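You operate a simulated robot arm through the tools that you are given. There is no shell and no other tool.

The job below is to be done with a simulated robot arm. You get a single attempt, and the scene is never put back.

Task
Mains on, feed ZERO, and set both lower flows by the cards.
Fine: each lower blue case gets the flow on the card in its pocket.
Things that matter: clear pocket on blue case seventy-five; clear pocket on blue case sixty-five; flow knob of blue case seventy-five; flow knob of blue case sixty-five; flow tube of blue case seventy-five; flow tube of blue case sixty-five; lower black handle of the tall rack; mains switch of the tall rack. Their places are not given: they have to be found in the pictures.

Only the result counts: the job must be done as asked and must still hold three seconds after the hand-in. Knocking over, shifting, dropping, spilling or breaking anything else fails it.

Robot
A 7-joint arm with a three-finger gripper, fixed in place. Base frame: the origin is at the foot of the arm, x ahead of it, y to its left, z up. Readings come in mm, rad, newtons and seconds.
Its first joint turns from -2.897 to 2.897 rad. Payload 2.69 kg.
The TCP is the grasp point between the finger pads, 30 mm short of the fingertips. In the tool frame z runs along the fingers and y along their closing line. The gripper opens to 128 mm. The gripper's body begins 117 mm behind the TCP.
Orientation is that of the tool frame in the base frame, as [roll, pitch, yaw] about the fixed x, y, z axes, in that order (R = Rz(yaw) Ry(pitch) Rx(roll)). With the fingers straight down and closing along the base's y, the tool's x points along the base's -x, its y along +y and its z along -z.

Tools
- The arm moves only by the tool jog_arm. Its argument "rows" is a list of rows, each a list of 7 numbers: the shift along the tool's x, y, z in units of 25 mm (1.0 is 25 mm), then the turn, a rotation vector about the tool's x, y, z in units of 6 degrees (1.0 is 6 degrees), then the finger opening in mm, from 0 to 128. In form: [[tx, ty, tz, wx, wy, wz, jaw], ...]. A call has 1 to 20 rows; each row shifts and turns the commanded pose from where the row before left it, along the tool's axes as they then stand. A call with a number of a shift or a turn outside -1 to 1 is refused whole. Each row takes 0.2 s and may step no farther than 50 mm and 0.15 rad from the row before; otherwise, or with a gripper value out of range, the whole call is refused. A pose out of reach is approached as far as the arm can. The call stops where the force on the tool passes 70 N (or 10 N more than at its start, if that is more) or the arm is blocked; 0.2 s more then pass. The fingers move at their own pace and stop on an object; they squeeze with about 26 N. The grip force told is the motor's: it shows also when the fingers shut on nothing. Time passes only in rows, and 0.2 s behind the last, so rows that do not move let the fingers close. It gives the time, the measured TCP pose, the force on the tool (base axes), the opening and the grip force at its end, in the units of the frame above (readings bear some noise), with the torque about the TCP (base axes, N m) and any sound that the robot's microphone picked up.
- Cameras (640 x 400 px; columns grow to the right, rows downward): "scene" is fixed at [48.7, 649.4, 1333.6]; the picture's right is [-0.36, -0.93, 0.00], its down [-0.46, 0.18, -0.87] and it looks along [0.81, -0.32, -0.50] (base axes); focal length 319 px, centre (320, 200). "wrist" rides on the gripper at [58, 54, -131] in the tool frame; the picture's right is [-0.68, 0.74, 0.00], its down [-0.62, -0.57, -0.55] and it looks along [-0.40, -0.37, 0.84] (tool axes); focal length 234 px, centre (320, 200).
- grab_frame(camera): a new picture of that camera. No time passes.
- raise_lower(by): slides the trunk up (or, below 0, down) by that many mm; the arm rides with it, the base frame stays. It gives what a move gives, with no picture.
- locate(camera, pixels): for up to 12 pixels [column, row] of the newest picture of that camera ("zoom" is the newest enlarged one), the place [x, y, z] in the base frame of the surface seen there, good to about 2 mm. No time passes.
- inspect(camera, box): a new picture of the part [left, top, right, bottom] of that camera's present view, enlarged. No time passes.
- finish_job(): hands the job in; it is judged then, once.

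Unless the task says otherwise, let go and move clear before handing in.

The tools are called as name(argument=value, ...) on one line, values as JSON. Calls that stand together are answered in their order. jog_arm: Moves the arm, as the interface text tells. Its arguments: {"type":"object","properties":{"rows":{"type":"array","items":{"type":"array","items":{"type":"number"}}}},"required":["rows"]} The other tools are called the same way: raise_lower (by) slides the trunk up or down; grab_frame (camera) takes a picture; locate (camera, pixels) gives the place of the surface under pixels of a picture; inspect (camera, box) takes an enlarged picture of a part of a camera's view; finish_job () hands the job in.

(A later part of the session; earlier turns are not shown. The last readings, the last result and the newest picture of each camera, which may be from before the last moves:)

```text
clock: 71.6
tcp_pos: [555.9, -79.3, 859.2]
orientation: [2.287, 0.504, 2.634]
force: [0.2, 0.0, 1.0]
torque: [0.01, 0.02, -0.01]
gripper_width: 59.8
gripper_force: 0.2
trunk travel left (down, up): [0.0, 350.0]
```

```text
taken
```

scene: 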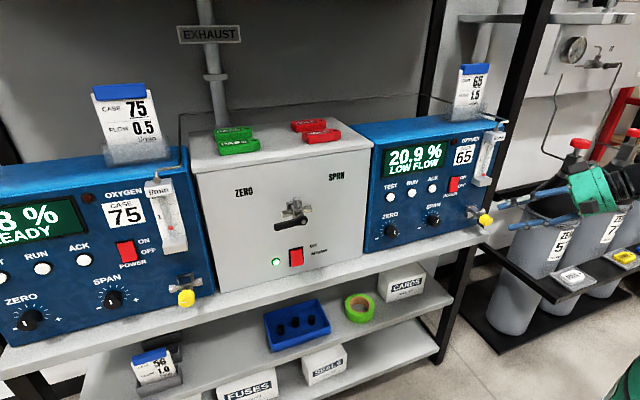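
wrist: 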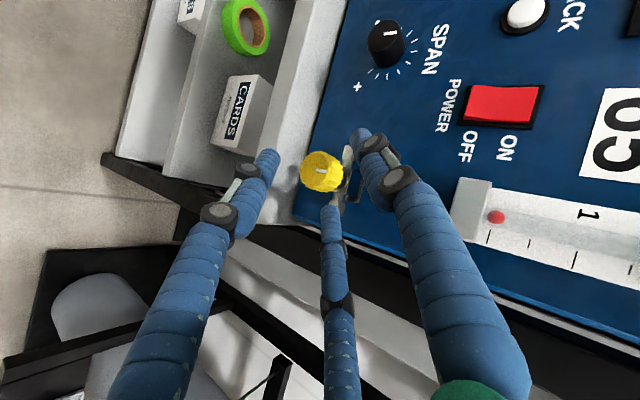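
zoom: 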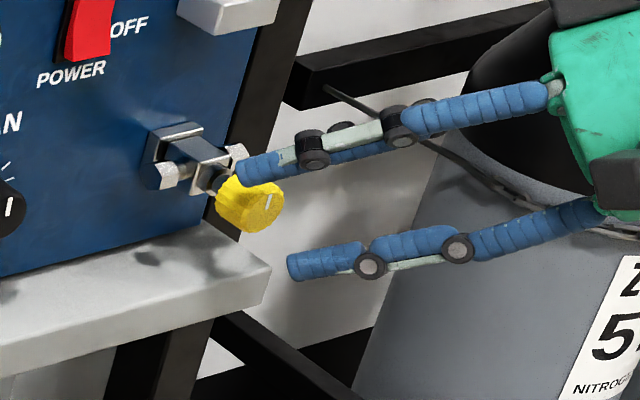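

The knob is still centred. I'll narrow the fingers to 44 mm and ease in the last ~22 mm.

jog_arm(rows=[[0, 0, 0, 0, 0, 0, 44], [0, 0, 0.3, 0, 0, 0, 44], [0, 0, 0.3, 0, 0, 0, 44], [0, 0, 0.15, 0, 0, 0, 44], [0, 0, 0.15, 0, 0, 0, 44], [0, 0, 0, 0, 0, 0, 44]])

inspect(camera="scene", box=[450, 180, 550, 260])

inspect(camera="wrist", box=[240, 110, 420, 260])

```text
clock: 73.0
tcp_pos: [568.8, -72.7, 847.4]
orientation: [2.287, 0.504, 2.632]
force: [-39.5, -44.8, 17.9]
torque: [-1.44, 0.0, -2.01]
gripper_width: 54.6
gripper_force: 7.0
trunk travel left (down, up): [0.0, 350.0]
```

```text
5.00 times, centred on (500, 220) of scene
```

zoom: 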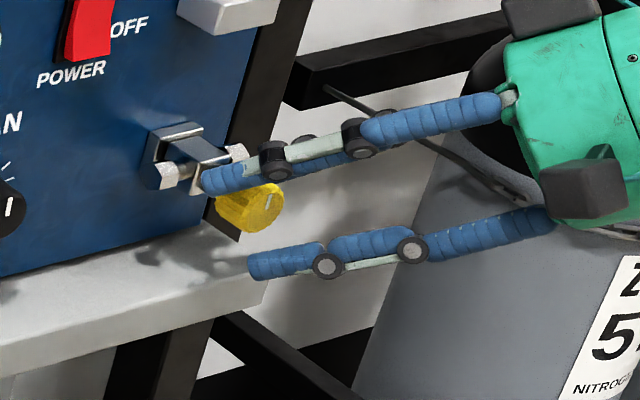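

```text
2.67 times, centred on (330, 185) of wrist
```

zoom: 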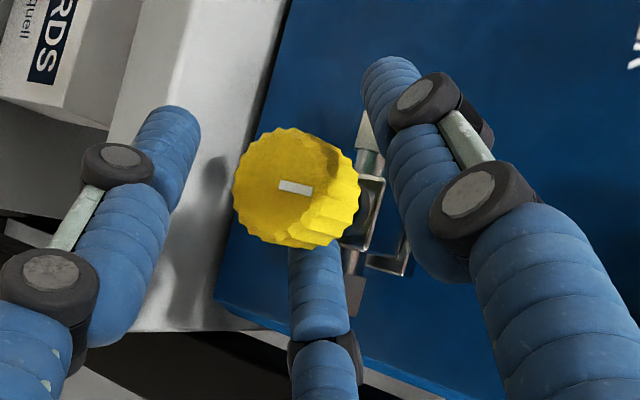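

The +z push met resistance: -39/-45 N with the fingers held open at 54 mm. A third finger must really be there and touched the side port. I'll back straight out, swing upright again and think of an approach with less tilt.

jog_arm(rows=[[0, 0, -0.4, 0, 0, 0, 60], [0, 0, -1, 0, 0, 0, 60], [0, 0, -1, 0, 0, 0, 60], [0, 0, -1, 0, 0, 0, 60], [0, 0, 0, 0, 0, 0, 60]])

inspect(camera="scene", box=[450, 120, 550, 260])

```text
clock: 74.2
tcp_pos: [516.2, -113.3, 894.2]
orientation: [2.289, 0.503, 2.635]
force: [0.0, 0.4, -0.3]
torque: [-0.02, -0.02, 0.02]
gripper_width: 59.8
gripper_force: 0.0
trunk travel left (down, up): [0.0, 350.0]
```

```text
2.86 times, centred on (500, 190) of scene
```

zoom: 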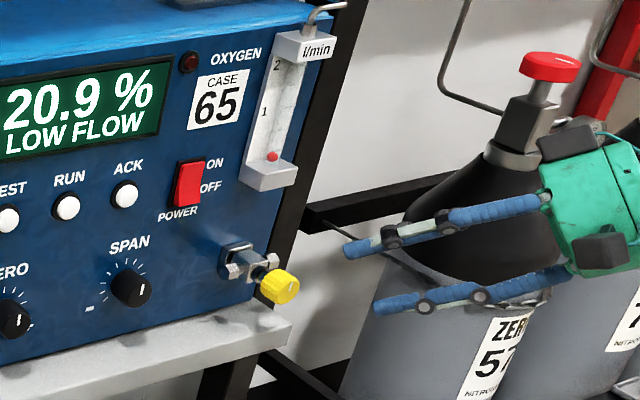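

Valve and case look unchanged. I'll swing upright, then go tool-down and move back to about x=460, so I can try approaching horizontally from the left side with the other wrist branch.

jog_arm(rows=[[0, 0, 0, 0.766, 0, -0.643, 30], [0, 0, 0, 0.766, 0, -0.643, 10], [0, 0, 0, 0.766, 0, -0.643, 10], [0, 0, 0, 0.766, 0, -0.643, 10], [0, 0, 0, 0.766, 0, -0.643, 10], [0, 0, 0, 0.766, 0, -0.643, 10], [0, 0, 0, 0.766, 0, -0.643, 10], [0, 0, 0, 0, 0, 0, 10]])

jog_arm(rows=[[0, 0, 0, 0, 1, 0, 10], [0, 0, 0, 0, 1, 0, 10], [0, 0, 0, 0, 1, 0, 10], [0, 0, 0, 0, 1, 0, 10], [0, 0, 0, 0, 1, 0, 10], [0, 0, 0, 0, 1, 0, 10], [0, 0, 0, 0, 0.7, 0, 10], [0, 0, 0, 0, 0, 0, 10]])

```text
clock: 76.0
tcp_pos: [515.3, -113.4, 894.3]
orientation: [-3.126, 0.697, -3.133]
force: [0.3, -0.3, -1.1]
torque: [-0.03, 0.01, 0.0]
gripper_width: 9.9
gripper_force: 0.1
trunk travel left (down, up): [0.0, 350.0]
```

```text
clock: 77.8
tcp_pos: [516.2, -114.7, 894.5]
orientation: [-3.13, -0.006, 3.14]
force: [0.6, 0.2, -0.2]
torque: [-0.01, -0.04, -0.01]
gripper_width: 9.9
gripper_force: 0.0
trunk travel left (down, up): [0.0, 350.0]
```

Tool is straight down now. I'll move to a clear spot near (440, 20, 895) and then tilt sideways toward -y.

jog_arm(rows=[[0.5, 0.9, 0, 0, 0, 0, 10], [0.5, 0.9, 0, 0, 0, 0, 10], [0.5, 0.9, 0, 0, 0, 0, 10], [0.5, 0.9, 0, 0, 0, 0, 10], [0.5, 0.9, 0, 0, 0, 0, 10], [0.5, 0.9, 0, 0, 0, 0, 10], [0, 0, 0, 0, 0, 0, 10]])

jog_arm(rows=[[0, 0, 0, 1, 0, 0, 10], [0, 0, 0, 1, 0, 0, 10], [0, 0, 0, 1, 0, 0, 10], [0, 0, 0, 1, 0, 0, 10], [0, 0, 0, 1, 0, 0, 10], [0, 0, 0, 1, 0, 0, 10], [0, 0, 0, 1, 0, 0, 10], [0, 0, 0, 1, 0, 0, 10], [0, 0, 0, 0, 0, 0, 10]])

```text
clock: 79.4
tcp_pos: [438.8, 20.9, 894.7]
orientation: [-3.131, -0.006, 3.141]
force: [0.6, -1.0, -1.1]
torque: [0.03, -0.03, -0.01]
gripper_width: 10.1
gripper_force: 0.0
trunk travel left (down, up): [0.0, 350.0]
```

```text
clock: 81.4
tcp_pos: [440.2, 21.6, 893.3]
orientation: [-2.291, -0.005, 3.14]
force: [-0.4, -0.2, 0.0]
torque: [-0.04, 0.0, 0.0]
gripper_width: 10.1
gripper_force: 0.0
trunk travel left (down, up): [0.0, 350.0]
```

The sideways tilt is reachable. I'll continue to horizontal.

jog_arm(rows=[[0, 0, 0, 1, 0, 0, 10], [0, 0, 0, 1, 0, 0, 10], [0, 0, 0, 1, 0, 0, 10], [0, 0, 0, 1, 0, 0, 10], [0, 0, 0, 1, 0, 0, 10], [0, 0, 0, 1, 0, 0, 10], [0, 0, 0, 0.9, 0, 0, 10], [0, 0, 0, 0, 0, 0, 10]])

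grab_frame(camera="scene")

```text
clock: 83.2
tcp_pos: [441.3, 21.1, 893.2]
orientation: [-1.568, -0.005, 3.139]
force: [-0.2, -0.2, -0.7]
torque: [-0.02, 0.01, 0.01]
gripper_width: 10.0
gripper_force: 0.0
trunk travel left (down, up): [0.0, 350.0]
```

```text
taken
```

scene: 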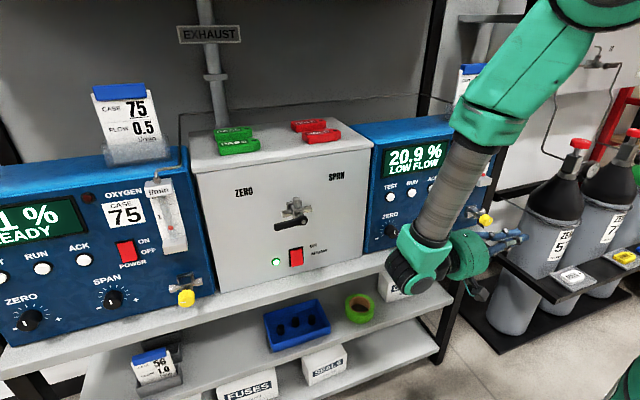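

Horizontal, pointing -y, with the forearm dropping in from the left. Now I'll yaw the tool toward +x.

jog_arm(rows=[[0, 0, 0, 0, -1, 0, 10], [0, 0, 0, 0, -1, 0, 10], [0, 0, 0, 0, -1, 0, 10], [0, 0, 0, 0, -1, 0, 10], [0, 0, 0, 0, -1, 0, 10], [0, 0, 0, 0, -1, 0, 10], [0, 0, 0, 0, 0, 0, 10]])

jog_arm(rows=[[0, 0, 0, 0, -1, 0, 10], [0, 0, 0, 0, -1, 0, 10], [0, 0, 0, 0, -1, 0, 10], [0, 0, 0, 0, -1, 0, 10], [0, 0, 0, 0, 0, 0, 10]])

```text
clock: 84.8
tcp_pos: [441.3, 21.3, 893.1]
orientation: [-1.573, -0.006, -2.513]
force: [0.0, -0.7, -0.5]
torque: [-0.03, 0.0, -0.02]
gripper_width: 9.9
gripper_force: 0.1
trunk travel left (down, up): [0.0, 350.0]
```

```text
clock: 86.0
tcp_pos: [442.3, 22.0, 893.6]
orientation: [-1.574, -0.001, -2.095]
force: [-0.1, -0.7, 0.6]
torque: [0.0, 0.02, 0.0]
gripper_width: 10.0
gripper_force: 0.0
trunk travel left (down, up): [0.0, 350.0]
```

No warnings at 30° off +x. I'll continue the yaw.

jog_arm(rows=[[0, 0, 0, 0, -1, 0, 10], [0, 0, 0, 0, -1, 0, 10], [0, 0, 0, 0, 0, 0, 10]])

jog_arm(rows=[[0, 0, 0, 0, -1, 0, 10], [0, 0, 0, 0, -1, 0, 10], [0, 0, 0, 0, -1, 0, 10], [0, 0, 0, 0, 0, 0, 10]])

```text
clock: 86.8
tcp_pos: [441.9, 20.4, 893.3]
orientation: [-1.576, -0.003, -1.885]
force: [-0.4, 0.3, 0.6]
torque: [0.01, 0.01, 0.0]
gripper_width: 9.9
gripper_force: 0.1
trunk travel left (down, up): [0.0, 350.0]
```

```text
clock: 88.0
tcp_pos: [475.0, 38.1, 928.6]
orientation: [-1.463, 0.03, -1.577]
force: [0.6, -0.5, 0.5]
torque: [-0.02, 0.0, 0.0]
gripper_width: 9.8
gripper_force: 0.2
out of reach, approached as far as the arm can: row 3
trunk travel left (down, up): [0.0, 350.0]
stopped in row 4: the arm was blocked; the commanded pose is now the measured one
```

The last bit hit the limit near +x and the arm shifted to (475, 38, 929). I'll look at the posture.

grab_frame(camera="scene")

grab_frame(camera="wrist")

jog_arm(rows=[[0, 0, 0, 0, 0, 0, 10]])

```text
taken
```

scene: 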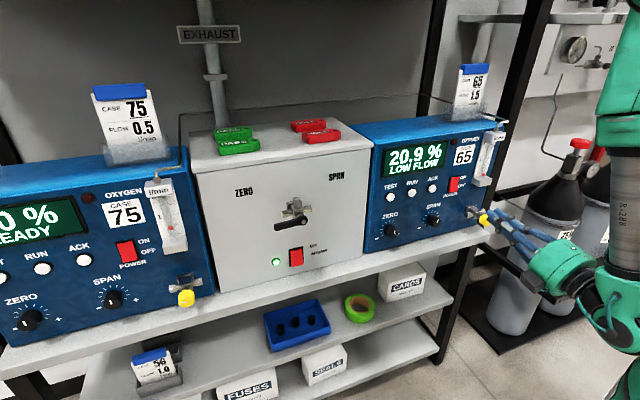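

```text
taken
```

wrist: 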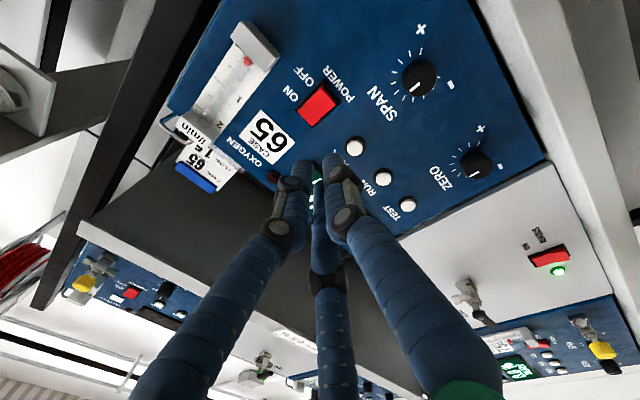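

```text
clock: 88.4
tcp_pos: [473.7, 38.2, 929.3]
orientation: [-1.463, 0.03, -1.578]
force: [-0.1, -1.2, -0.3]
torque: [-0.01, -0.01, 0.0]
gripper_width: 10.0
gripper_force: 0.0
trunk travel left (down, up): [0.0, 350.0]
```

The forearm now comes down vertically with the tool pointing forward, which is what I wanted. I'll remove the 6° upward tilt, yaw about 9° toward -y for margin, and move toward knob 65.

jog_arm(rows=[[0, 0, 0, 0, 1, 0, 10], [0, 0, 0, -1, 0.5, 0, 10], [0, 0, 0, 0, 0, 0, 10]])

jog_arm(rows=[[1, 0, 0, 0, 0, 0, 10], [1, 0, 0, 0, 0, 0, 10], [0, 1, 0, 0, 0, 0, 10], [0, 1, 0, 0, 0, 0, 10], [0, 0, 0, 0, 0, 0, 10]])

```text
clock: 89.2
tcp_pos: [471.6, 38.6, 927.1]
orientation: [-1.578, 0.04, -1.736]
force: [0.5, 1.1, -0.6]
torque: [0.03, 0.02, 0.04]
gripper_width: 9.9
gripper_force: 0.1
trunk travel left (down, up): [0.0, 350.0]
```

```text
clock: 90.4
tcp_pos: [480.9, -4.1, 890.7]
orientation: [-1.536, 0.058, -1.731]
force: [-0.9, 0.4, 0.9]
torque: [-0.05, -0.01, -0.03]
gripper_width: 9.9
gripper_force: 0.1
trunk travel left (down, up): [0.0, 350.0]
```

The pose lags the command slightly, so I'll let it settle and re-read.

jog_arm(rows=[[0, 0, 0, 0, 0, 0, 10], [0, 0, 0, 0, 0, 0, 10], [0, 0, 0, 0, 0, 0, 10]])

```text
clock: 91.2
tcp_pos: [481.2, -4.0, 889.3]
orientation: [-1.539, 0.058, -1.73]
force: [0.5, -0.5, 0.1]
torque: [0.02, 0.01, 0.02]
gripper_width: 10.0
gripper_force: 0.1
trunk travel left (down, up): [0.0, 350.0]
```

There's a steady offset with no tool force, so a link may be touching something or be at a hard joint stop. I'll look.

grab_frame(camera="scene")

inspect(camera="scene", box=[440, 100, 640, 400])

locate(camera="scene", pixels=[[625, 200], [625, 150], [600, 280], [625, 310], [620, 80], [560, 270], [540, 250], [630, 340]])

```text
taken
```

scene: 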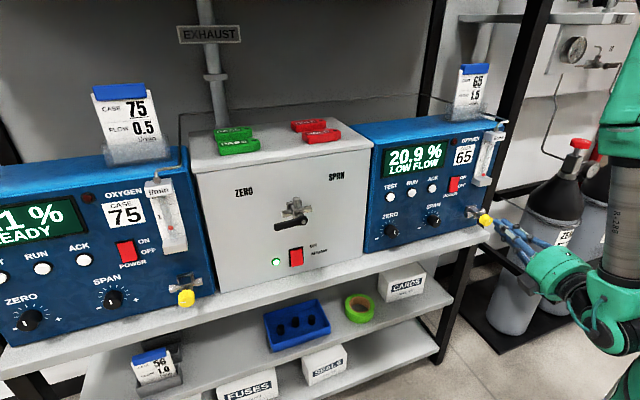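

```text
1.33 times, centred on (540, 250) of scene
```

zoom: 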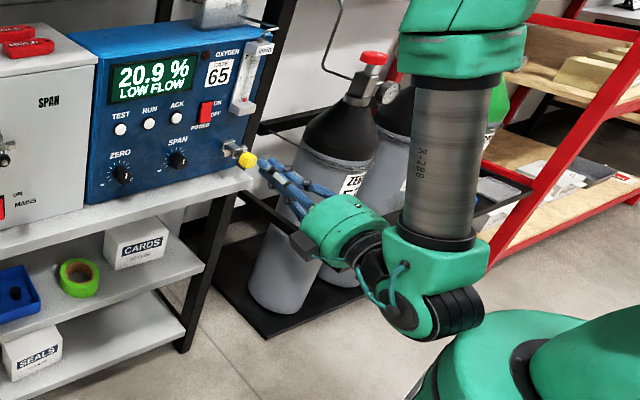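

```text
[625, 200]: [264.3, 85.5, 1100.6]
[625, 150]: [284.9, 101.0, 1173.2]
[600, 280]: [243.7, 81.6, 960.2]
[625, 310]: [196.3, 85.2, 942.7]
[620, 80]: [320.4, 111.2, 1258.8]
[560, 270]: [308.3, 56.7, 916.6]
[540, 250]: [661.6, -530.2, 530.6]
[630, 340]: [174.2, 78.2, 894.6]
```

The enlarged view reaches beyond the frame and shows the robot's green body close to the wrist. I'll take a view centred farther right to see the whole arm.

inspect(camera="scene", box=[600, 0, 640, 400])

locate(camera="zoom", pixels=[[325, 200], [400, 350], [380, 330], [420, 300], [350, 60], [420, 40], [480, 60], [500, 200], [330, 330], [340, 310], [480, 380], [420, 380]])

```text
1.00 times, centred on (620, 200) of scene (not enlarged: the box is as wide or as high as the picture)
```

zoom: 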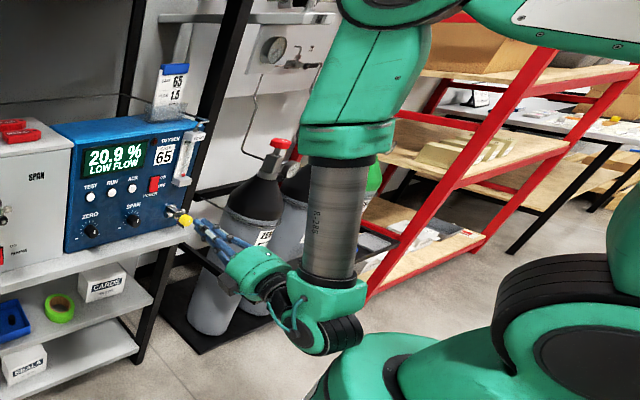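

```text
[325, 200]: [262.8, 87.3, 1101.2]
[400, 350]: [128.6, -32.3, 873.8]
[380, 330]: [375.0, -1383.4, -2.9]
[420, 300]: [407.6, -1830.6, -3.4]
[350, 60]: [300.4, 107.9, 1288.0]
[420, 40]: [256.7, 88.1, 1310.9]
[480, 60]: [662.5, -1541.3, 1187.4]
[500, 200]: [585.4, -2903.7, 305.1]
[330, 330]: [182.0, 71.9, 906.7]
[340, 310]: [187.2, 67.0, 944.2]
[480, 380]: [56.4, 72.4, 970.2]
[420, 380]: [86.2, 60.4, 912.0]
```

Now it's clear: the wrist, at about (182, 72, 907), is up against the robot's own shoulder body, and that is what blocked it. At the knob the wrist sits about 80 mm farther out, so I'll move forward in +x first to clear it.

jog_arm(rows=[[0, 0, 0.6, 0, 0, 0, 10], [0, 0, 0.6, 0, 0, 0, 10], [0, 0, 0.6, 0, 0, 0, 10], [0, 0, 0, 0, 0, 0, 10], [0, 0, 0, 0, 0, 0, 10]])

```text
clock: 92.4
tcp_pos: [507.7, -15.7, 874.7]
orientation: [-1.579, 0.04, -1.733]
force: [0.4, -0.9, 0.4]
torque: [-0.01, -0.01, -0.01]
gripper_width: 9.8
gripper_force: 0.0
trunk travel left (down, up): [0.0, 350.0]
```

Settled now, with the tool pointing (0.987, -0.16, 0), only 9° off the knob axis. I'll go to a 60 mm standoff in line with the knob.

jog_arm(rows=[[0.71, 0.73, 0.4, 0, 0, 0, 30], [0.71, 0.73, 0.4, 0, 0, 0, 56], [0, 0, 0, 0, 0, 0, 56], [0, 0, 0, 0, 0, 0, 56]])

grab_frame(camera="wrist")

inspect(camera="scene", box=[600, 0, 640, 400])

```text
clock: 93.4
tcp_pos: [510.0, -30.8, 832.7]
orientation: [-1.577, 0.04, -1.741]
force: [-0.3, 0.2, 0.3]
torque: [0.01, 0.02, 0.0]
gripper_width: 55.9
gripper_force: 0.0
out of reach, approached as far as the arm can: row 1, 2
trunk travel left (down, up): [0.0, 350.0]
```

```text
taken
```

wrist: 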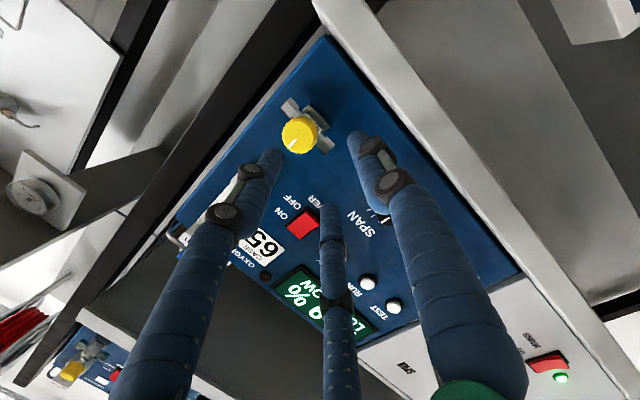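

```text
1.00 times, centred on (620, 200) of scene (not enlarged: the box is as wide or as high as the picture)
```

zoom: 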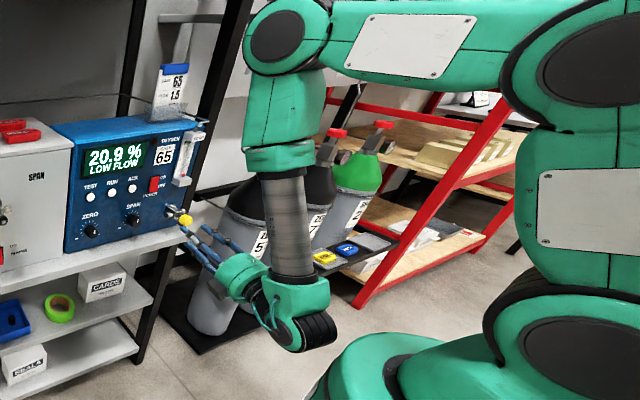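

The remaining limit matches the forearm-roll joint: it needs about 14° or more between the tool and the arm plane. I'll yaw a further 7° and then go to the standoff line.

jog_arm(rows=[[0, 0, 0, 0, 0, 0, 56], [0, 0, 0, 0, 0.6, 0, 56], [0, 0, 0, 0, 0.6, 0, 56], [0.2, -0.06, 0.33, 0, 0, 0, 56], [0.2, -0.06, 0.33, 0, 0, 0, 56], [0, 0, 0, 0, 0, 0, 56]])

grab_frame(camera="wrist")

```text
clock: 94.8
tcp_pos: [525.5, -46.8, 833.9]
orientation: [-1.582, 0.042, -1.859]
force: [0.0, 1.0, -0.4]
torque: [0.0, -0.02, 0.0]
gripper_width: 56.0
gripper_force: 0.1
trunk travel left (down, up): [0.0, 350.0]
```

```text
taken
```

wrist: 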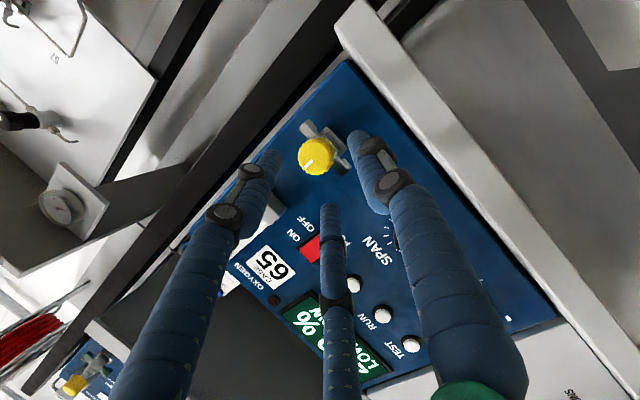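

The knob sits on the tool axis at (317,157) with only 16.5° of yaw between them. Before gripping I'll test how far the tool can roll clockwise here, so I can start wound up.

jog_arm(rows=[[-0.05, -0.1, 0, 0, 0, 1, 56], [0, 0, 0, 0, 0, 1, 56], [0, 0, 0, 0, 0, 1, 56], [0, 0, 0, 0, 0, 1, 56], [0, 0, 0, 0, 0, 1, 56], [0, 0, 0, 0, 0, 1, 56], [0, 0, 0, 0, 0, 1, 56], [0, 0, 0, 0, 0, 1, 56], [0, 0, 0, 0, 0, 1, 56], [0, 0, 0, 0, 0, 1, 56], [0, 0, 0, 0, 0, 0, 56]])

jog_arm(rows=[[0, 0, 0, 0, 0, 1, 56], [0, 0, 0, 0, 0, 1, 56], [0, 0, 0, 0, 0, 1, 56], [0, 0, 0, 0, 0, 1, 56], [0, 0, 0, 0, 0, 1, 56], [0, 0, 0, 0, 0, 0, 56]])

```text
clock: 97.2
tcp_pos: [526.8, -46.8, 836.9]
orientation: [-1.596, 1.089, -1.883]
force: [-0.1, -0.3, 0.7]
torque: [-0.01, -0.03, 0.0]
gripper_width: 56.2
gripper_force: 0.1
trunk travel left (down, up): [0.0, 350.0]
```

```text
clock: 98.6
tcp_pos: [526.7, -46.0, 836.9]
orientation: [-1.68, 1.45, -1.969]
force: [-0.5, 0.0, 0.4]
torque: [0.0, 0.01, -0.01]
gripper_width: 56.2
gripper_force: 0.0
out of reach, approached as far as the arm can: row 4, 5
trunk travel left (down, up): [0.0, 350.0]
```

Roll limit is about 81° clockwise from the baseline, which leaves plenty of counter-clockwise travel. I'll back off the limit by 3°, narrow to 46 mm and advance to the knob, staying a bit shallower than before to clear the side ports.

jog_arm(rows=[[0, 0, 0, 0, 0, -0.5, 46], [0, 0, 0.5, 0, 0, 0, 46], [0, 0, 0.4, 0, 0, 0, 46], [0, 0, 0.2, 0, 0, 0, 46], [0, 0, 0.2, 0, 0, 0, 46], [0, 0, 0, 0, 0, 0, 46]])

inspect(camera="scene", box=[450, 180, 550, 260])

inspect(camera="wrist", box=[230, 90, 420, 260])

```text
clock: 100.0
tcp_pos: [556.7, -54.6, 835.3]
orientation: [-1.646, 1.398, -1.931]
force: [-0.6, 1.1, -0.7]
torque: [0.01, -0.02, -0.02]
gripper_width: 46.3
gripper_force: 0.1
trunk travel left (down, up): [0.0, 350.0]
```

```text
5.00 times, centred on (500, 220) of scene
```

zoom: 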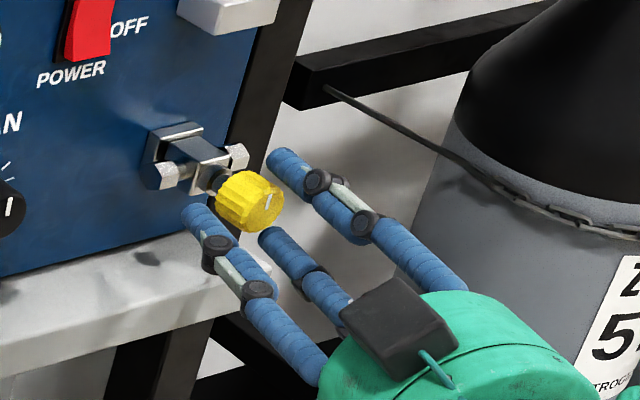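

```text
2.35 times, centred on (325, 175) of wrist
```

zoom: 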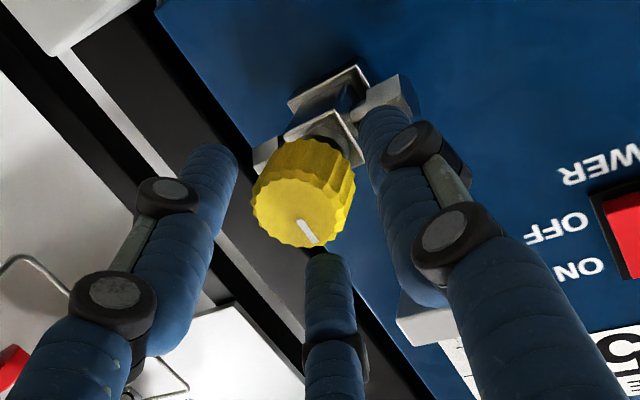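

Clear all around and centred. I'll nudge in 2.5 mm and close on the knob.

jog_arm(rows=[[0, 0, 0.1, 0, 0, 0, 46], [0, 0, 0, 0, 0, 0, 30], [0, 0, 0, 0, 0, 0, 15], [0, 0, 0, 0, 0, 0, 15], [0, 0, 0, 0, 0, 0, 15]])

inspect(camera="wrist", box=[230, 90, 420, 260])

```text
clock: 101.2
tcp_pos: [559.2, -56.3, 834.9]
orientation: [-1.645, 1.398, -1.934]
force: [0.6, -2.9, -0.3]
torque: [0.03, 0.06, -0.04]
gripper_width: 32.4
gripper_force: 13.3
trunk travel left (down, up): [0.0, 350.0]
```

```text
2.35 times, centred on (325, 175) of wrist
```

zoom: 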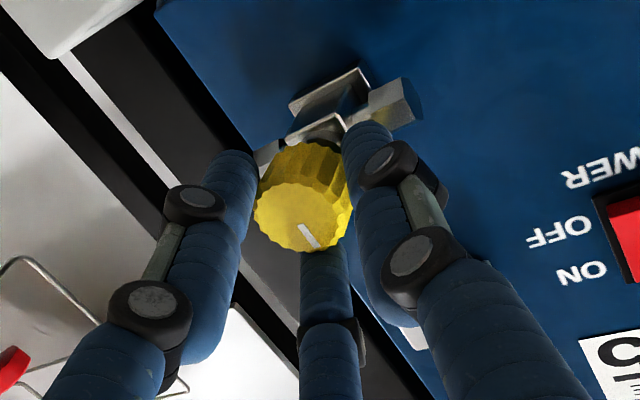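

It closed at 32.4 mm with a modest force. I'll command it fully shut for a firmer grip and turn about 36° counter-clockwise, then check the knob mark and ball.

jog_arm(rows=[[0, 0, 0, 0, 0, 0, 0], [0, 0, 0, 0, 0, 0, 0], [0, 0, 0, 0, 0, -0.75, 0], [0, 0, 0, 0, 0, -0.75, 0], [0, 0, 0, 0, 0, -0.75, 0], [0, 0, 0, 0, 0, -0.75, 0], [0, 0, 0, 0, 0, -0.75, 0], [0, 0, 0, 0, 0, -0.75, 0], [0, 0, 0, 0, 0, -0.75, 0], [0, 0, 0, 0, 0, -0.75, 0], [0, 0, 0, 0, 0, 0, 0]])

inspect(camera="wrist", box=[230, 90, 420, 260])

inspect(camera="scene", box=[465, 125, 515, 195])

```text
clock: 103.6
tcp_pos: [558.5, -56.9, 835.8]
orientation: [-1.593, 0.77, -1.874]
force: [-22.2, -30.7, -16.7]
torque: [0.18, -0.09, -1.01]
gripper_width: 32.0
gripper_force: 26.3
trunk travel left (down, up): [0.0, 350.0]
```

```text
2.35 times, centred on (325, 175) of wrist
```

zoom: 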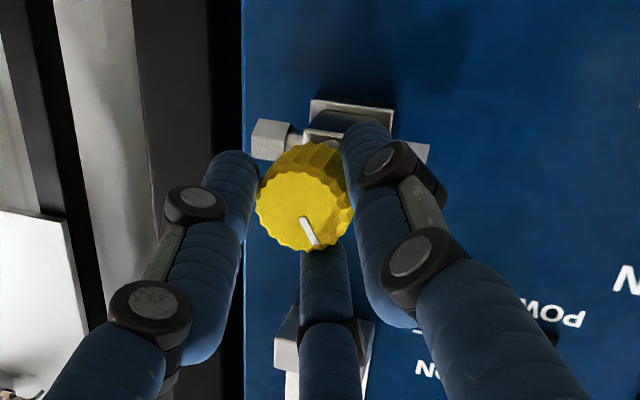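

```text
5.71 times, centred on (490, 160) of scene
```

zoom: 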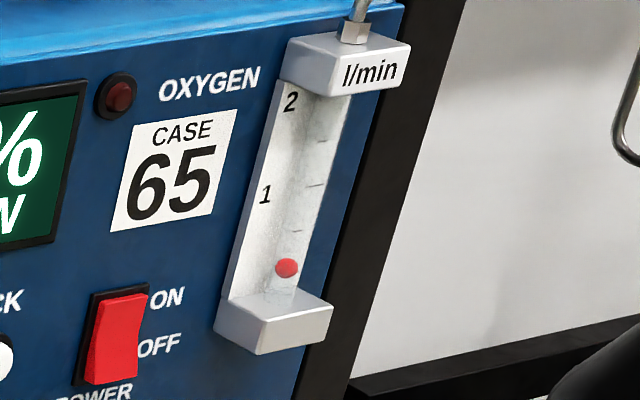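

The knob follows the hand and the ball on tube 65 rose. I'll open and re-close to release the side load, then turn another 36°.

jog_arm(rows=[[0, 0, 0, 0, 0, 0, 46], [0, 0, 0, 0, 0, 0, 46], [0, 0, 0, 0, 0, 0, 46], [0, 0, 0, 0, 0, 0, 0], [0, 0, 0, 0, 0, 0, 0], [0, 0, 0, 0, 0, 0, 0], [0, 0, 0, 0, 0, -0.75, 0], [0, 0, 0, 0, 0, -0.75, 0], [0, 0, 0, 0, 0, -0.75, 0], [0, 0, 0, 0, 0, -0.75, 0], [0, 0, 0, 0, 0, -0.75, 0], [0, 0, 0, 0, 0, -0.75, 0], [0, 0, 0, 0, 0, -0.75, 0], [0, 0, 0, 0, 0, -0.75, 0], [0, 0, 0, 0, 0, 0, 0]])

inspect(camera="wrist", box=[230, 90, 420, 260])

inspect(camera="scene", box=[465, 125, 515, 195])

```text
clock: 106.8
tcp_pos: [556.8, -58.3, 836.6]
orientation: [-1.58, 0.143, -1.862]
force: [-24.7, -36.3, 22.5]
torque: [-0.21, -0.43, -0.73]
gripper_width: 31.2
gripper_force: 44.9
trunk travel left (down, up): [0.0, 350.0]
```

```text
2.35 times, centred on (325, 175) of wrist
```

zoom: 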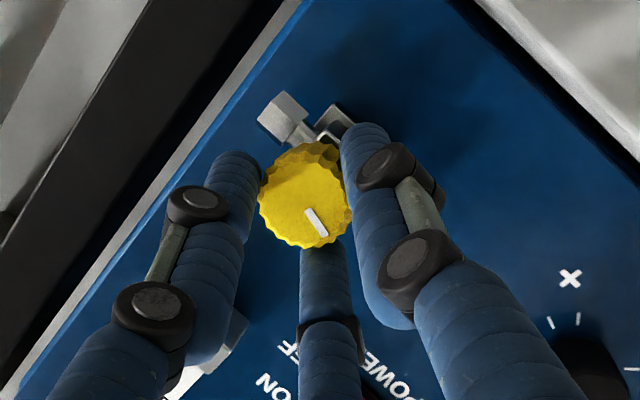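

```text
5.71 times, centred on (490, 160) of scene
```

zoom: 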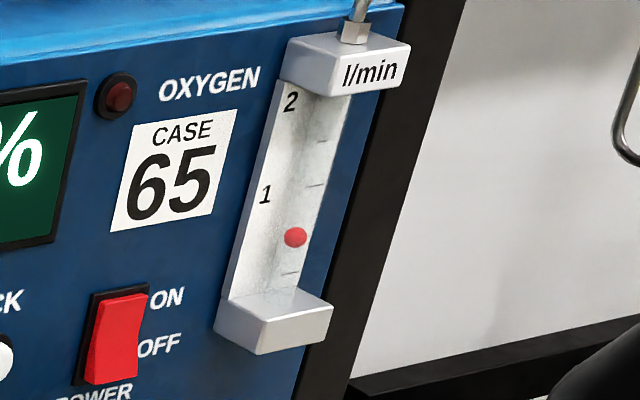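

Ball rising further, near 0.4–0.5 now. I'll repeat: re-seat and turn 36° more.

jog_arm(rows=[[0, 0, 0, 0, 0, 0, 46], [0, 0, 0, 0, 0, 0, 46], [0, 0, 0, 0, 0, 0, 46], [0, 0, 0, 0, 0, 0, 0], [0, 0, 0, 0, 0, 0, 0], [0, 0, 0, 0, 0, 0, 0], [0, 0, 0, 0, 0, -0.75, 0], [0, 0, 0, 0, 0, -0.75, 0], [0, 0, 0, 0, 0, -0.75, 0], [0, 0, 0, 0, 0, -0.75, 0], [0, 0, 0, 0, 0, -0.75, 0], [0, 0, 0, 0, 0, -0.75, 0], [0, 0, 0, 0, 0, -0.75, 0], [0, 0, 0, 0, 0, -0.75, 0], [0, 0, 0, 0, 0, 0, 0]])

inspect(camera="wrist", box=[230, 90, 420, 260])

inspect(camera="scene", box=[465, 125, 515, 195])

```text
clock: 110.0
tcp_pos: [558.5, -57.8, 836.2]
orientation: [-1.585, -0.488, -1.853]
force: [-6.8, -17.5, 13.3]
torque: [-0.12, -0.13, -0.13]
gripper_width: 31.2
gripper_force: 44.9
trunk travel left (down, up): [0.0, 350.0]
```

```text
2.35 times, centred on (325, 175) of wrist
```

zoom: 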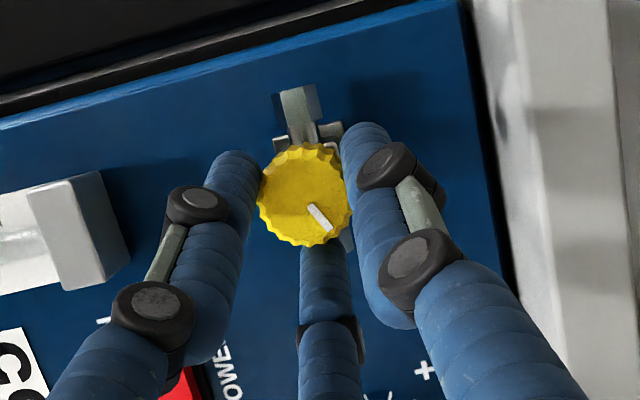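

```text
5.71 times, centred on (490, 160) of scene
```

zoom: 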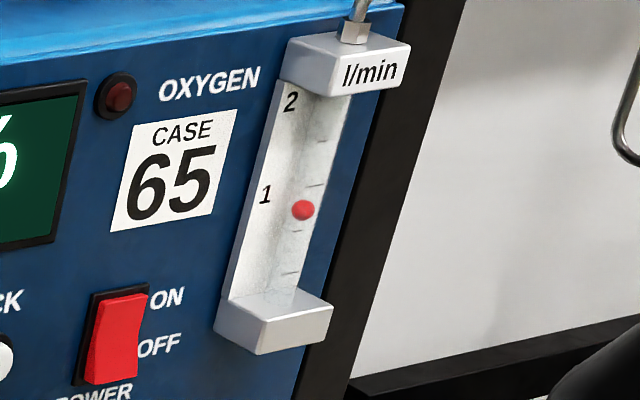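

Ball at row 209, roughly 0.85. I'll do another 36° stroke.

jog_arm(rows=[[0, 0, 0, 0, 0, 0, 46], [0, 0, 0, 0, 0, 0, 46], [0, 0, 0, 0, 0, 0, 46], [0, 0, 0, 0, 0, 0, 0], [0, 0, 0, 0, 0, 0, 0], [0, 0, 0, 0, 0, 0, 0], [0, 0, 0, 0, 0, -0.75, 0], [0, 0, 0, 0, 0, -0.75, 0], [0, 0, 0, 0, 0, -0.75, 0], [0, 0, 0, 0, 0, -0.75, 0], [0, 0, 0, 0, 0, -0.75, 0], [0, 0, 0, 0, 0, -0.75, 0], [0, 0, 0, 0, 0, -0.75, 0], [0, 0, 0, 0, 0, -0.75, 0], [0, 0, 0, 0, 0, 0, 0]])

inspect(camera="wrist", box=[230, 90, 420, 260])

inspect(camera="scene", box=[465, 125, 515, 195])

```text
clock: 113.2
tcp_pos: [558.0, -57.6, 836.0]
orientation: [-1.607, -1.116, -1.829]
force: [-19.9, -28.5, -20.0]
torque: [0.14, 0.15, -0.82]
gripper_width: 31.0
gripper_force: 44.5
trunk travel left (down, up): [0.0, 350.0]
```

```text
2.35 times, centred on (325, 175) of wrist
```

zoom: 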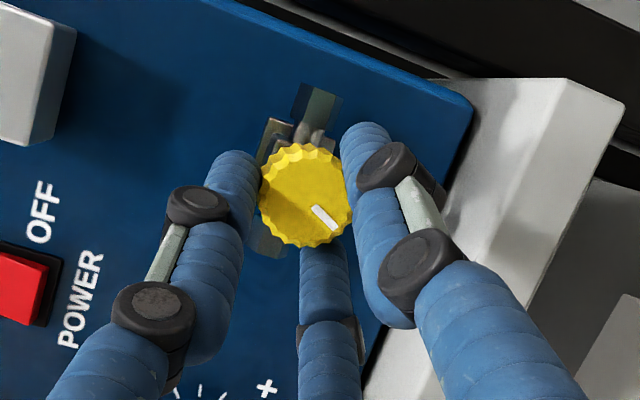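

```text
5.71 times, centred on (490, 160) of scene
```

zoom: 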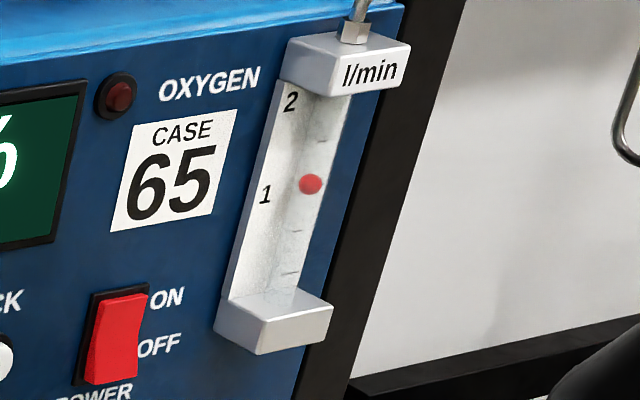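

Ball around 1.15 now. I'll re-seat, turn 33° and then measure carefully.

jog_arm(rows=[[0, 0, 0, 0, 0, 0, 46], [0, 0, 0, 0, 0, 0, 46], [0, 0, 0, 0, 0, 0, 46], [0, 0, 0, 0, 0, 0, 0], [0, 0, 0, 0, 0, 0, 0], [0, 0, 0, 0, 0, 0, 0], [0, 0, 0, 0, 0, -0.75, 0], [0, 0, 0, 0, 0, -0.75, 0], [0, 0, 0, 0, 0, -0.75, 0], [0, 0, 0, 0, 0, -0.75, 0], [0, 0, 0, 0, 0, -0.75, 0], [0, 0, 0, 0, 0, -0.75, 0], [0, 0, 0, 0, 0, -0.75, 0], [0, 0, 0, 0, 0, -0.3, 0], [0, 0, 0, 0, 0, 0, 0], [0, 0, 0, 0, 0, 0, 0]])

inspect(camera="scene", box=[475, 135, 505, 185])

grab_frame(camera="wrist")

```text
clock: 116.6
tcp_pos: [558.9, -58.6, 836.3]
orientation: [1.665, -1.448, 1.188]
force: [-22.8, -34.2, 4.9]
torque: [-0.02, -0.06, -0.66]
gripper_width: 30.9
gripper_force: 45.3
trunk travel left (down, up): [0.0, 350.0]
```

```text
8.00 times, centred on (490, 160) of scene
```

zoom: 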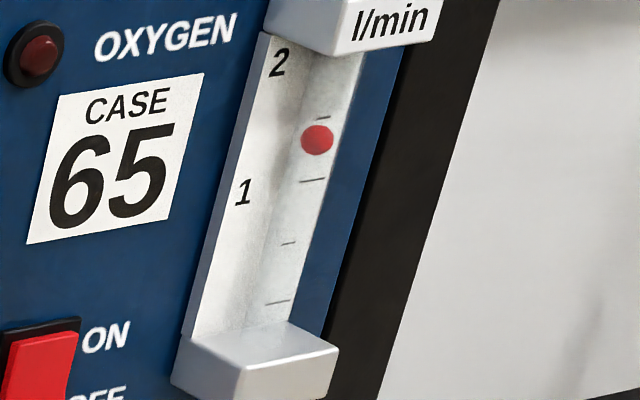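

```text
taken
```

wrist: 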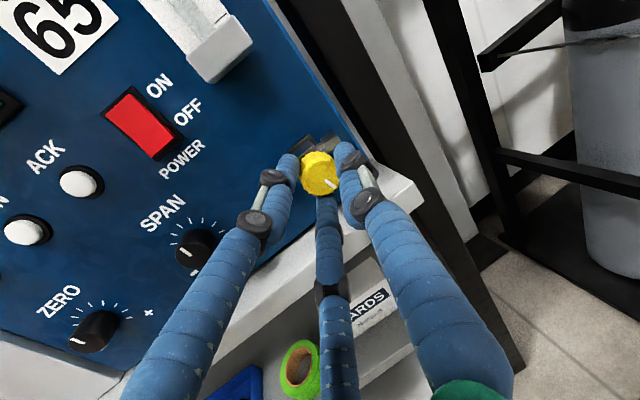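

I'll locate the ball and scale marks on tube 65.

locate(camera="zoom", pixels=[[317, 140], [313, 140], [321, 140], [317, 136], [317, 144], [323, 117], [326, 117], [313, 180], [306, 181], [289, 243], [277, 302], [283, 301]])

```text
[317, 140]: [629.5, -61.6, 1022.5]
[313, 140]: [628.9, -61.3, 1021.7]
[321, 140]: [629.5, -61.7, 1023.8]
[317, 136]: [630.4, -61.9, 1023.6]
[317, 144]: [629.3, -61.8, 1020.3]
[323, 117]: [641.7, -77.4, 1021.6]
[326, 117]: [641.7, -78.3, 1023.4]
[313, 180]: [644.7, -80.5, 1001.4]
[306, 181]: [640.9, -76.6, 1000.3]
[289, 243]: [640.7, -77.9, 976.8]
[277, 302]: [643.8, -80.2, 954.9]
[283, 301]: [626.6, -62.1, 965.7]
```

Corrected for the front surface, the ball centre is at z≈1019.8 against the 1.5 mark at z≈1023, about 1.43. I'll re-seat and turn roughly 9° more.

jog_arm(rows=[[0, 0, 0, 0, 0, 0, 46], [0, 0, 0, 0, 0, 0, 46], [0, 0, 0, 0, 0, 0, 46], [0, 0, 0, 0, 0, 0, 46]])

inspect(camera="scene", box=[475, 135, 505, 185])

locate(camera="zoom", pixels=[[317, 140], [315, 140], [319, 140], [317, 138], [317, 142], [315, 138], [319, 142], [317, 140], [323, 117], [325, 117], [321, 117], [313, 180]])

```text
clock: 117.6
tcp_pos: [558.4, -56.8, 835.6]
orientation: [1.673, -1.445, 1.179]
force: [-0.2, -1.0, 0.7]
torque: [0.03, -0.03, 0.0]
gripper_width: 45.9
gripper_force: 0.2
trunk travel left (down, up): [0.0, 350.0]
```

```text
8.00 times, centred on (490, 160) of scene
```

zoom: 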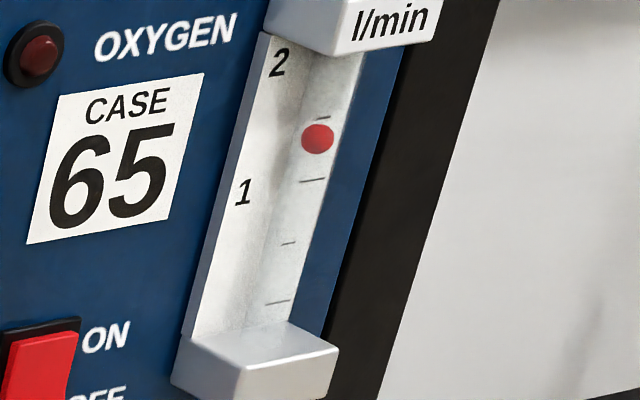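

```text
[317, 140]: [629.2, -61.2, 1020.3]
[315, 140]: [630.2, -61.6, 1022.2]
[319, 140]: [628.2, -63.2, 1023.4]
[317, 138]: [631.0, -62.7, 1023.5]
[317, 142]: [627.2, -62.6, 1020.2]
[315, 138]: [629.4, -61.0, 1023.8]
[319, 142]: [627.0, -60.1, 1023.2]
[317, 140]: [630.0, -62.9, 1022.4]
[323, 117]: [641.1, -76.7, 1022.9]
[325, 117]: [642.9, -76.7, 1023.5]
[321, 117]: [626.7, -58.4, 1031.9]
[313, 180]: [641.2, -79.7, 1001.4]
```

Released, the ball reads about 1.44 by both the height and pixel methods. I'll grip again and turn 8° more.

jog_arm(rows=[[0, 0, 0, 0, 0, 0, 0], [0, 0, 0, 0, 0, 0, 0], [0, 0, 0, 0, 0, 0, 0], [0, 0, 0, 0, 0, -0.45, 0], [0, 0, 0, 0, 0, -0.45, 0], [0, 0, 0, 0, 0, -0.45, 0], [0, 0, 0, 0, 0, 0, 0], [0, 0, 0, 0, 0, 0, 0]])

inspect(camera="scene", box=[475, 135, 505, 185])

locate(camera="zoom", pixels=[[318, 131], [316, 131], [320, 131], [318, 129], [318, 133], [316, 129], [320, 133], [318, 131]])

```text
clock: 119.4
tcp_pos: [558.4, -56.9, 836.3]
orientation: [1.616, -1.305, 1.238]
force: [-12.2, -31.4, 21.5]
torque: [-0.18, -0.44, -0.59]
gripper_width: 31.0
gripper_force: 45.4
trunk travel left (down, up): [0.0, 350.0]
```

```text
8.00 times, centred on (490, 160) of scene
```

zoom: 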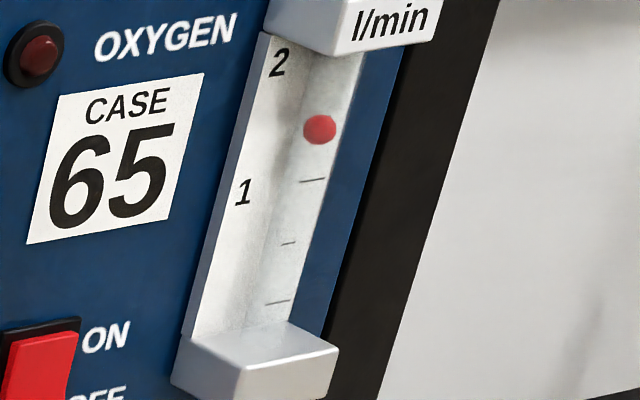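

```text
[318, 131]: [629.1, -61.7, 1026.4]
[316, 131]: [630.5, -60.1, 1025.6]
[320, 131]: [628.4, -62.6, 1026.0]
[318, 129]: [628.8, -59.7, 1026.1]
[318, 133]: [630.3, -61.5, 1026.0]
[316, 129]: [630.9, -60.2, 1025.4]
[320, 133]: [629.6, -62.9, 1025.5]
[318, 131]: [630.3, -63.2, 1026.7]
```

The ball centre is at z≈1023.6 against the 1.5 mark at about 1023. I'll release and re-read before backing away.

jog_arm(rows=[[0, 0, 0, 0, 0, 0, 46], [0, 0, 0, 0, 0, 0, 46], [0, 0, 0, 0, 0, 0, 46], [0, 0, 0, 0, 0, 0, 46]])

inspect(camera="scene", box=[475, 135, 505, 185])

locate(camera="zoom", pixels=[[318, 130], [316, 130], [320, 130], [318, 128], [318, 132], [316, 128], [320, 132], [318, 130]])

inspect(camera="scene", box=[484, 140, 496, 150])

```text
clock: 120.4
tcp_pos: [558.7, -55.5, 836.4]
orientation: [1.62, -1.304, 1.235]
force: [-0.4, 0.9, -0.5]
torque: [-0.01, 0.0, 0.0]
gripper_width: 45.9
gripper_force: 0.0
trunk travel left (down, up): [0.0, 350.0]
```

```text
8.00 times, centred on (490, 160) of scene
```

zoom: 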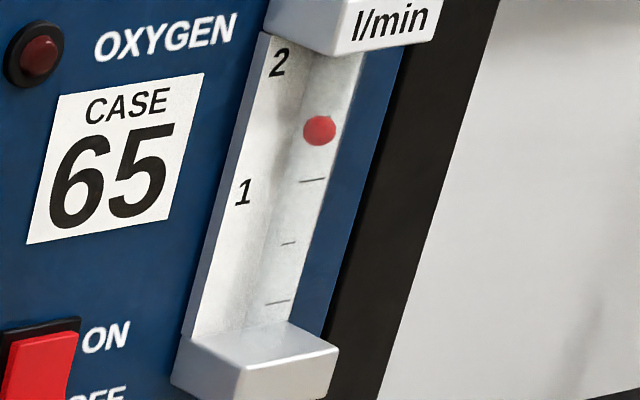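

```text
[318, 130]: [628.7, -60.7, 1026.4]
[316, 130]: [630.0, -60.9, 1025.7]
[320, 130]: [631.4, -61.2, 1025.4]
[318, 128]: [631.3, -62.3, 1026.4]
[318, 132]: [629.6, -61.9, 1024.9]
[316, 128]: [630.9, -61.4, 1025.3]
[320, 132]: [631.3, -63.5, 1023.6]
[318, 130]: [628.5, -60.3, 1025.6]
```

```text
16.00 times, centred on (490, 145) of scene
```

zoom: 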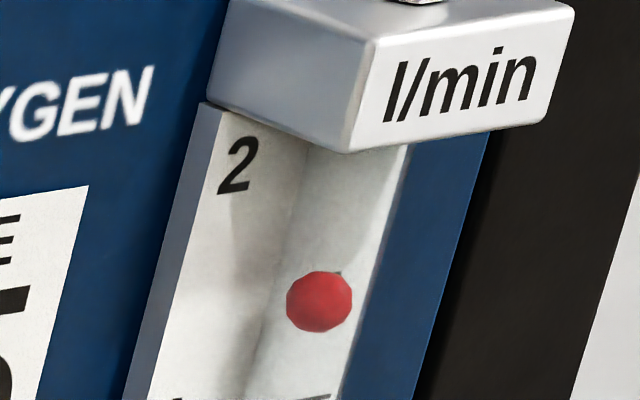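

Released, the ball reads about 1.50. I'll back off along the tool axis to the earlier standoff and check everything.

jog_arm(rows=[[0, 0, -0.3, 0, 0, 0, 46], [0, 0, -0.5, 0, 0, 0, 46], [0, 0, -0.5, 0, 0, 0, 46], [0, 0, 0, 0, 0, 0, 46], [0, 0, 0, 0, 0, 0, 46]])

grab_frame(camera="scene")

inspect(camera="scene", box=[475, 135, 505, 185])

inspect(camera="scene", box=[160, 205, 190, 245])

inspect(camera="scene", box=[240, 180, 460, 290])

inspect(camera="scene", box=[430, 180, 560, 260])

```text
clock: 121.6
tcp_pos: [528.2, -46.9, 836.4]
orientation: [1.618, -1.305, 1.234]
force: [-0.2, 0.0, 0.0]
torque: [0.04, 0.0, -0.01]
gripper_width: 46.1
gripper_force: 0.1
trunk travel left (down, up): [0.0, 350.0]
```

```text
taken
```

scene: 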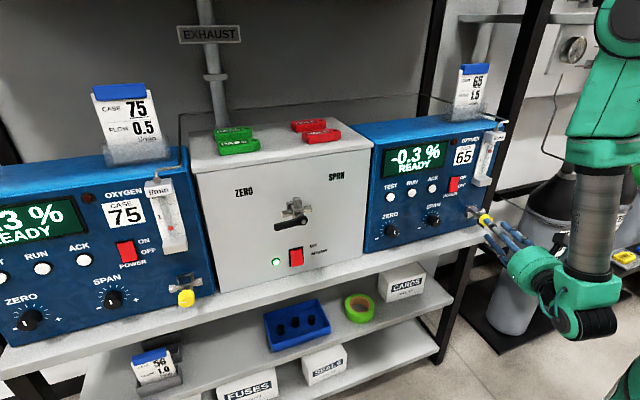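

```text
8.00 times, centred on (490, 160) of scene
```

zoom: 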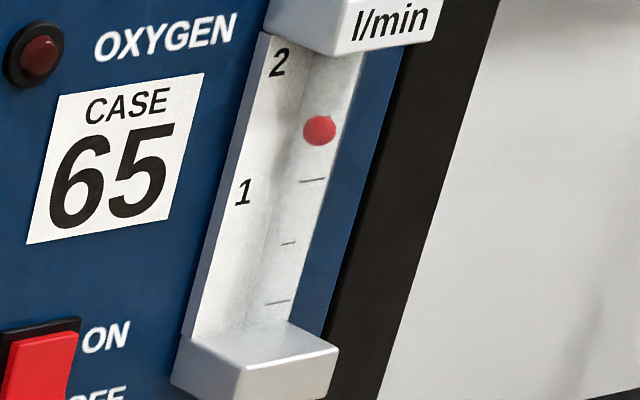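

```text
10.00 times, centred on (175, 225) of scene
```

zoom: 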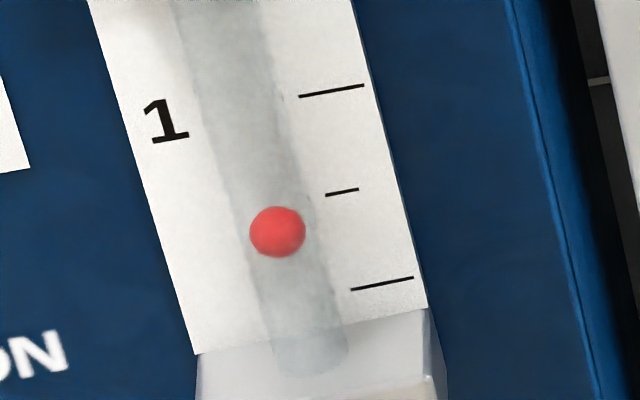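

```text
2.91 times, centred on (350, 235) of scene
```

zoom: 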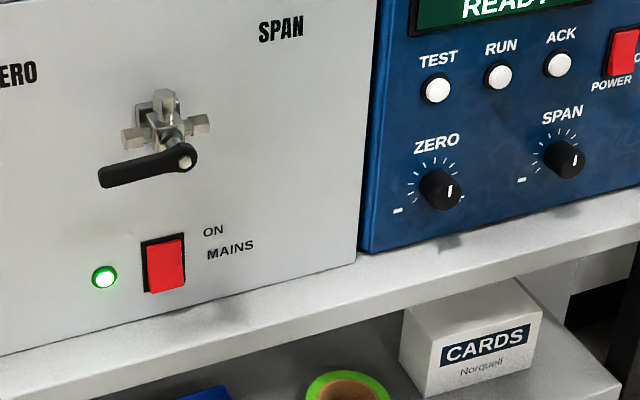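

```text
4.92 times, centred on (495, 220) of scene
```

zoom: 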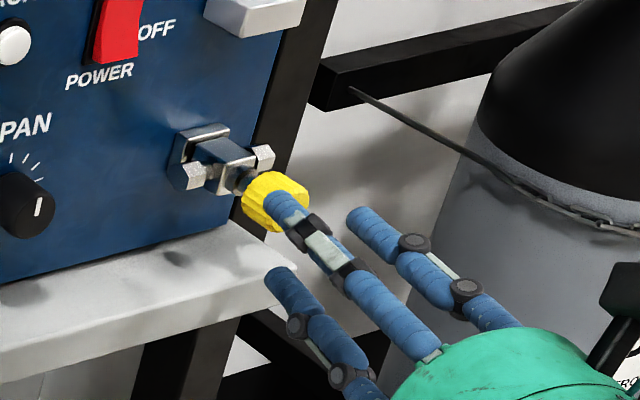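

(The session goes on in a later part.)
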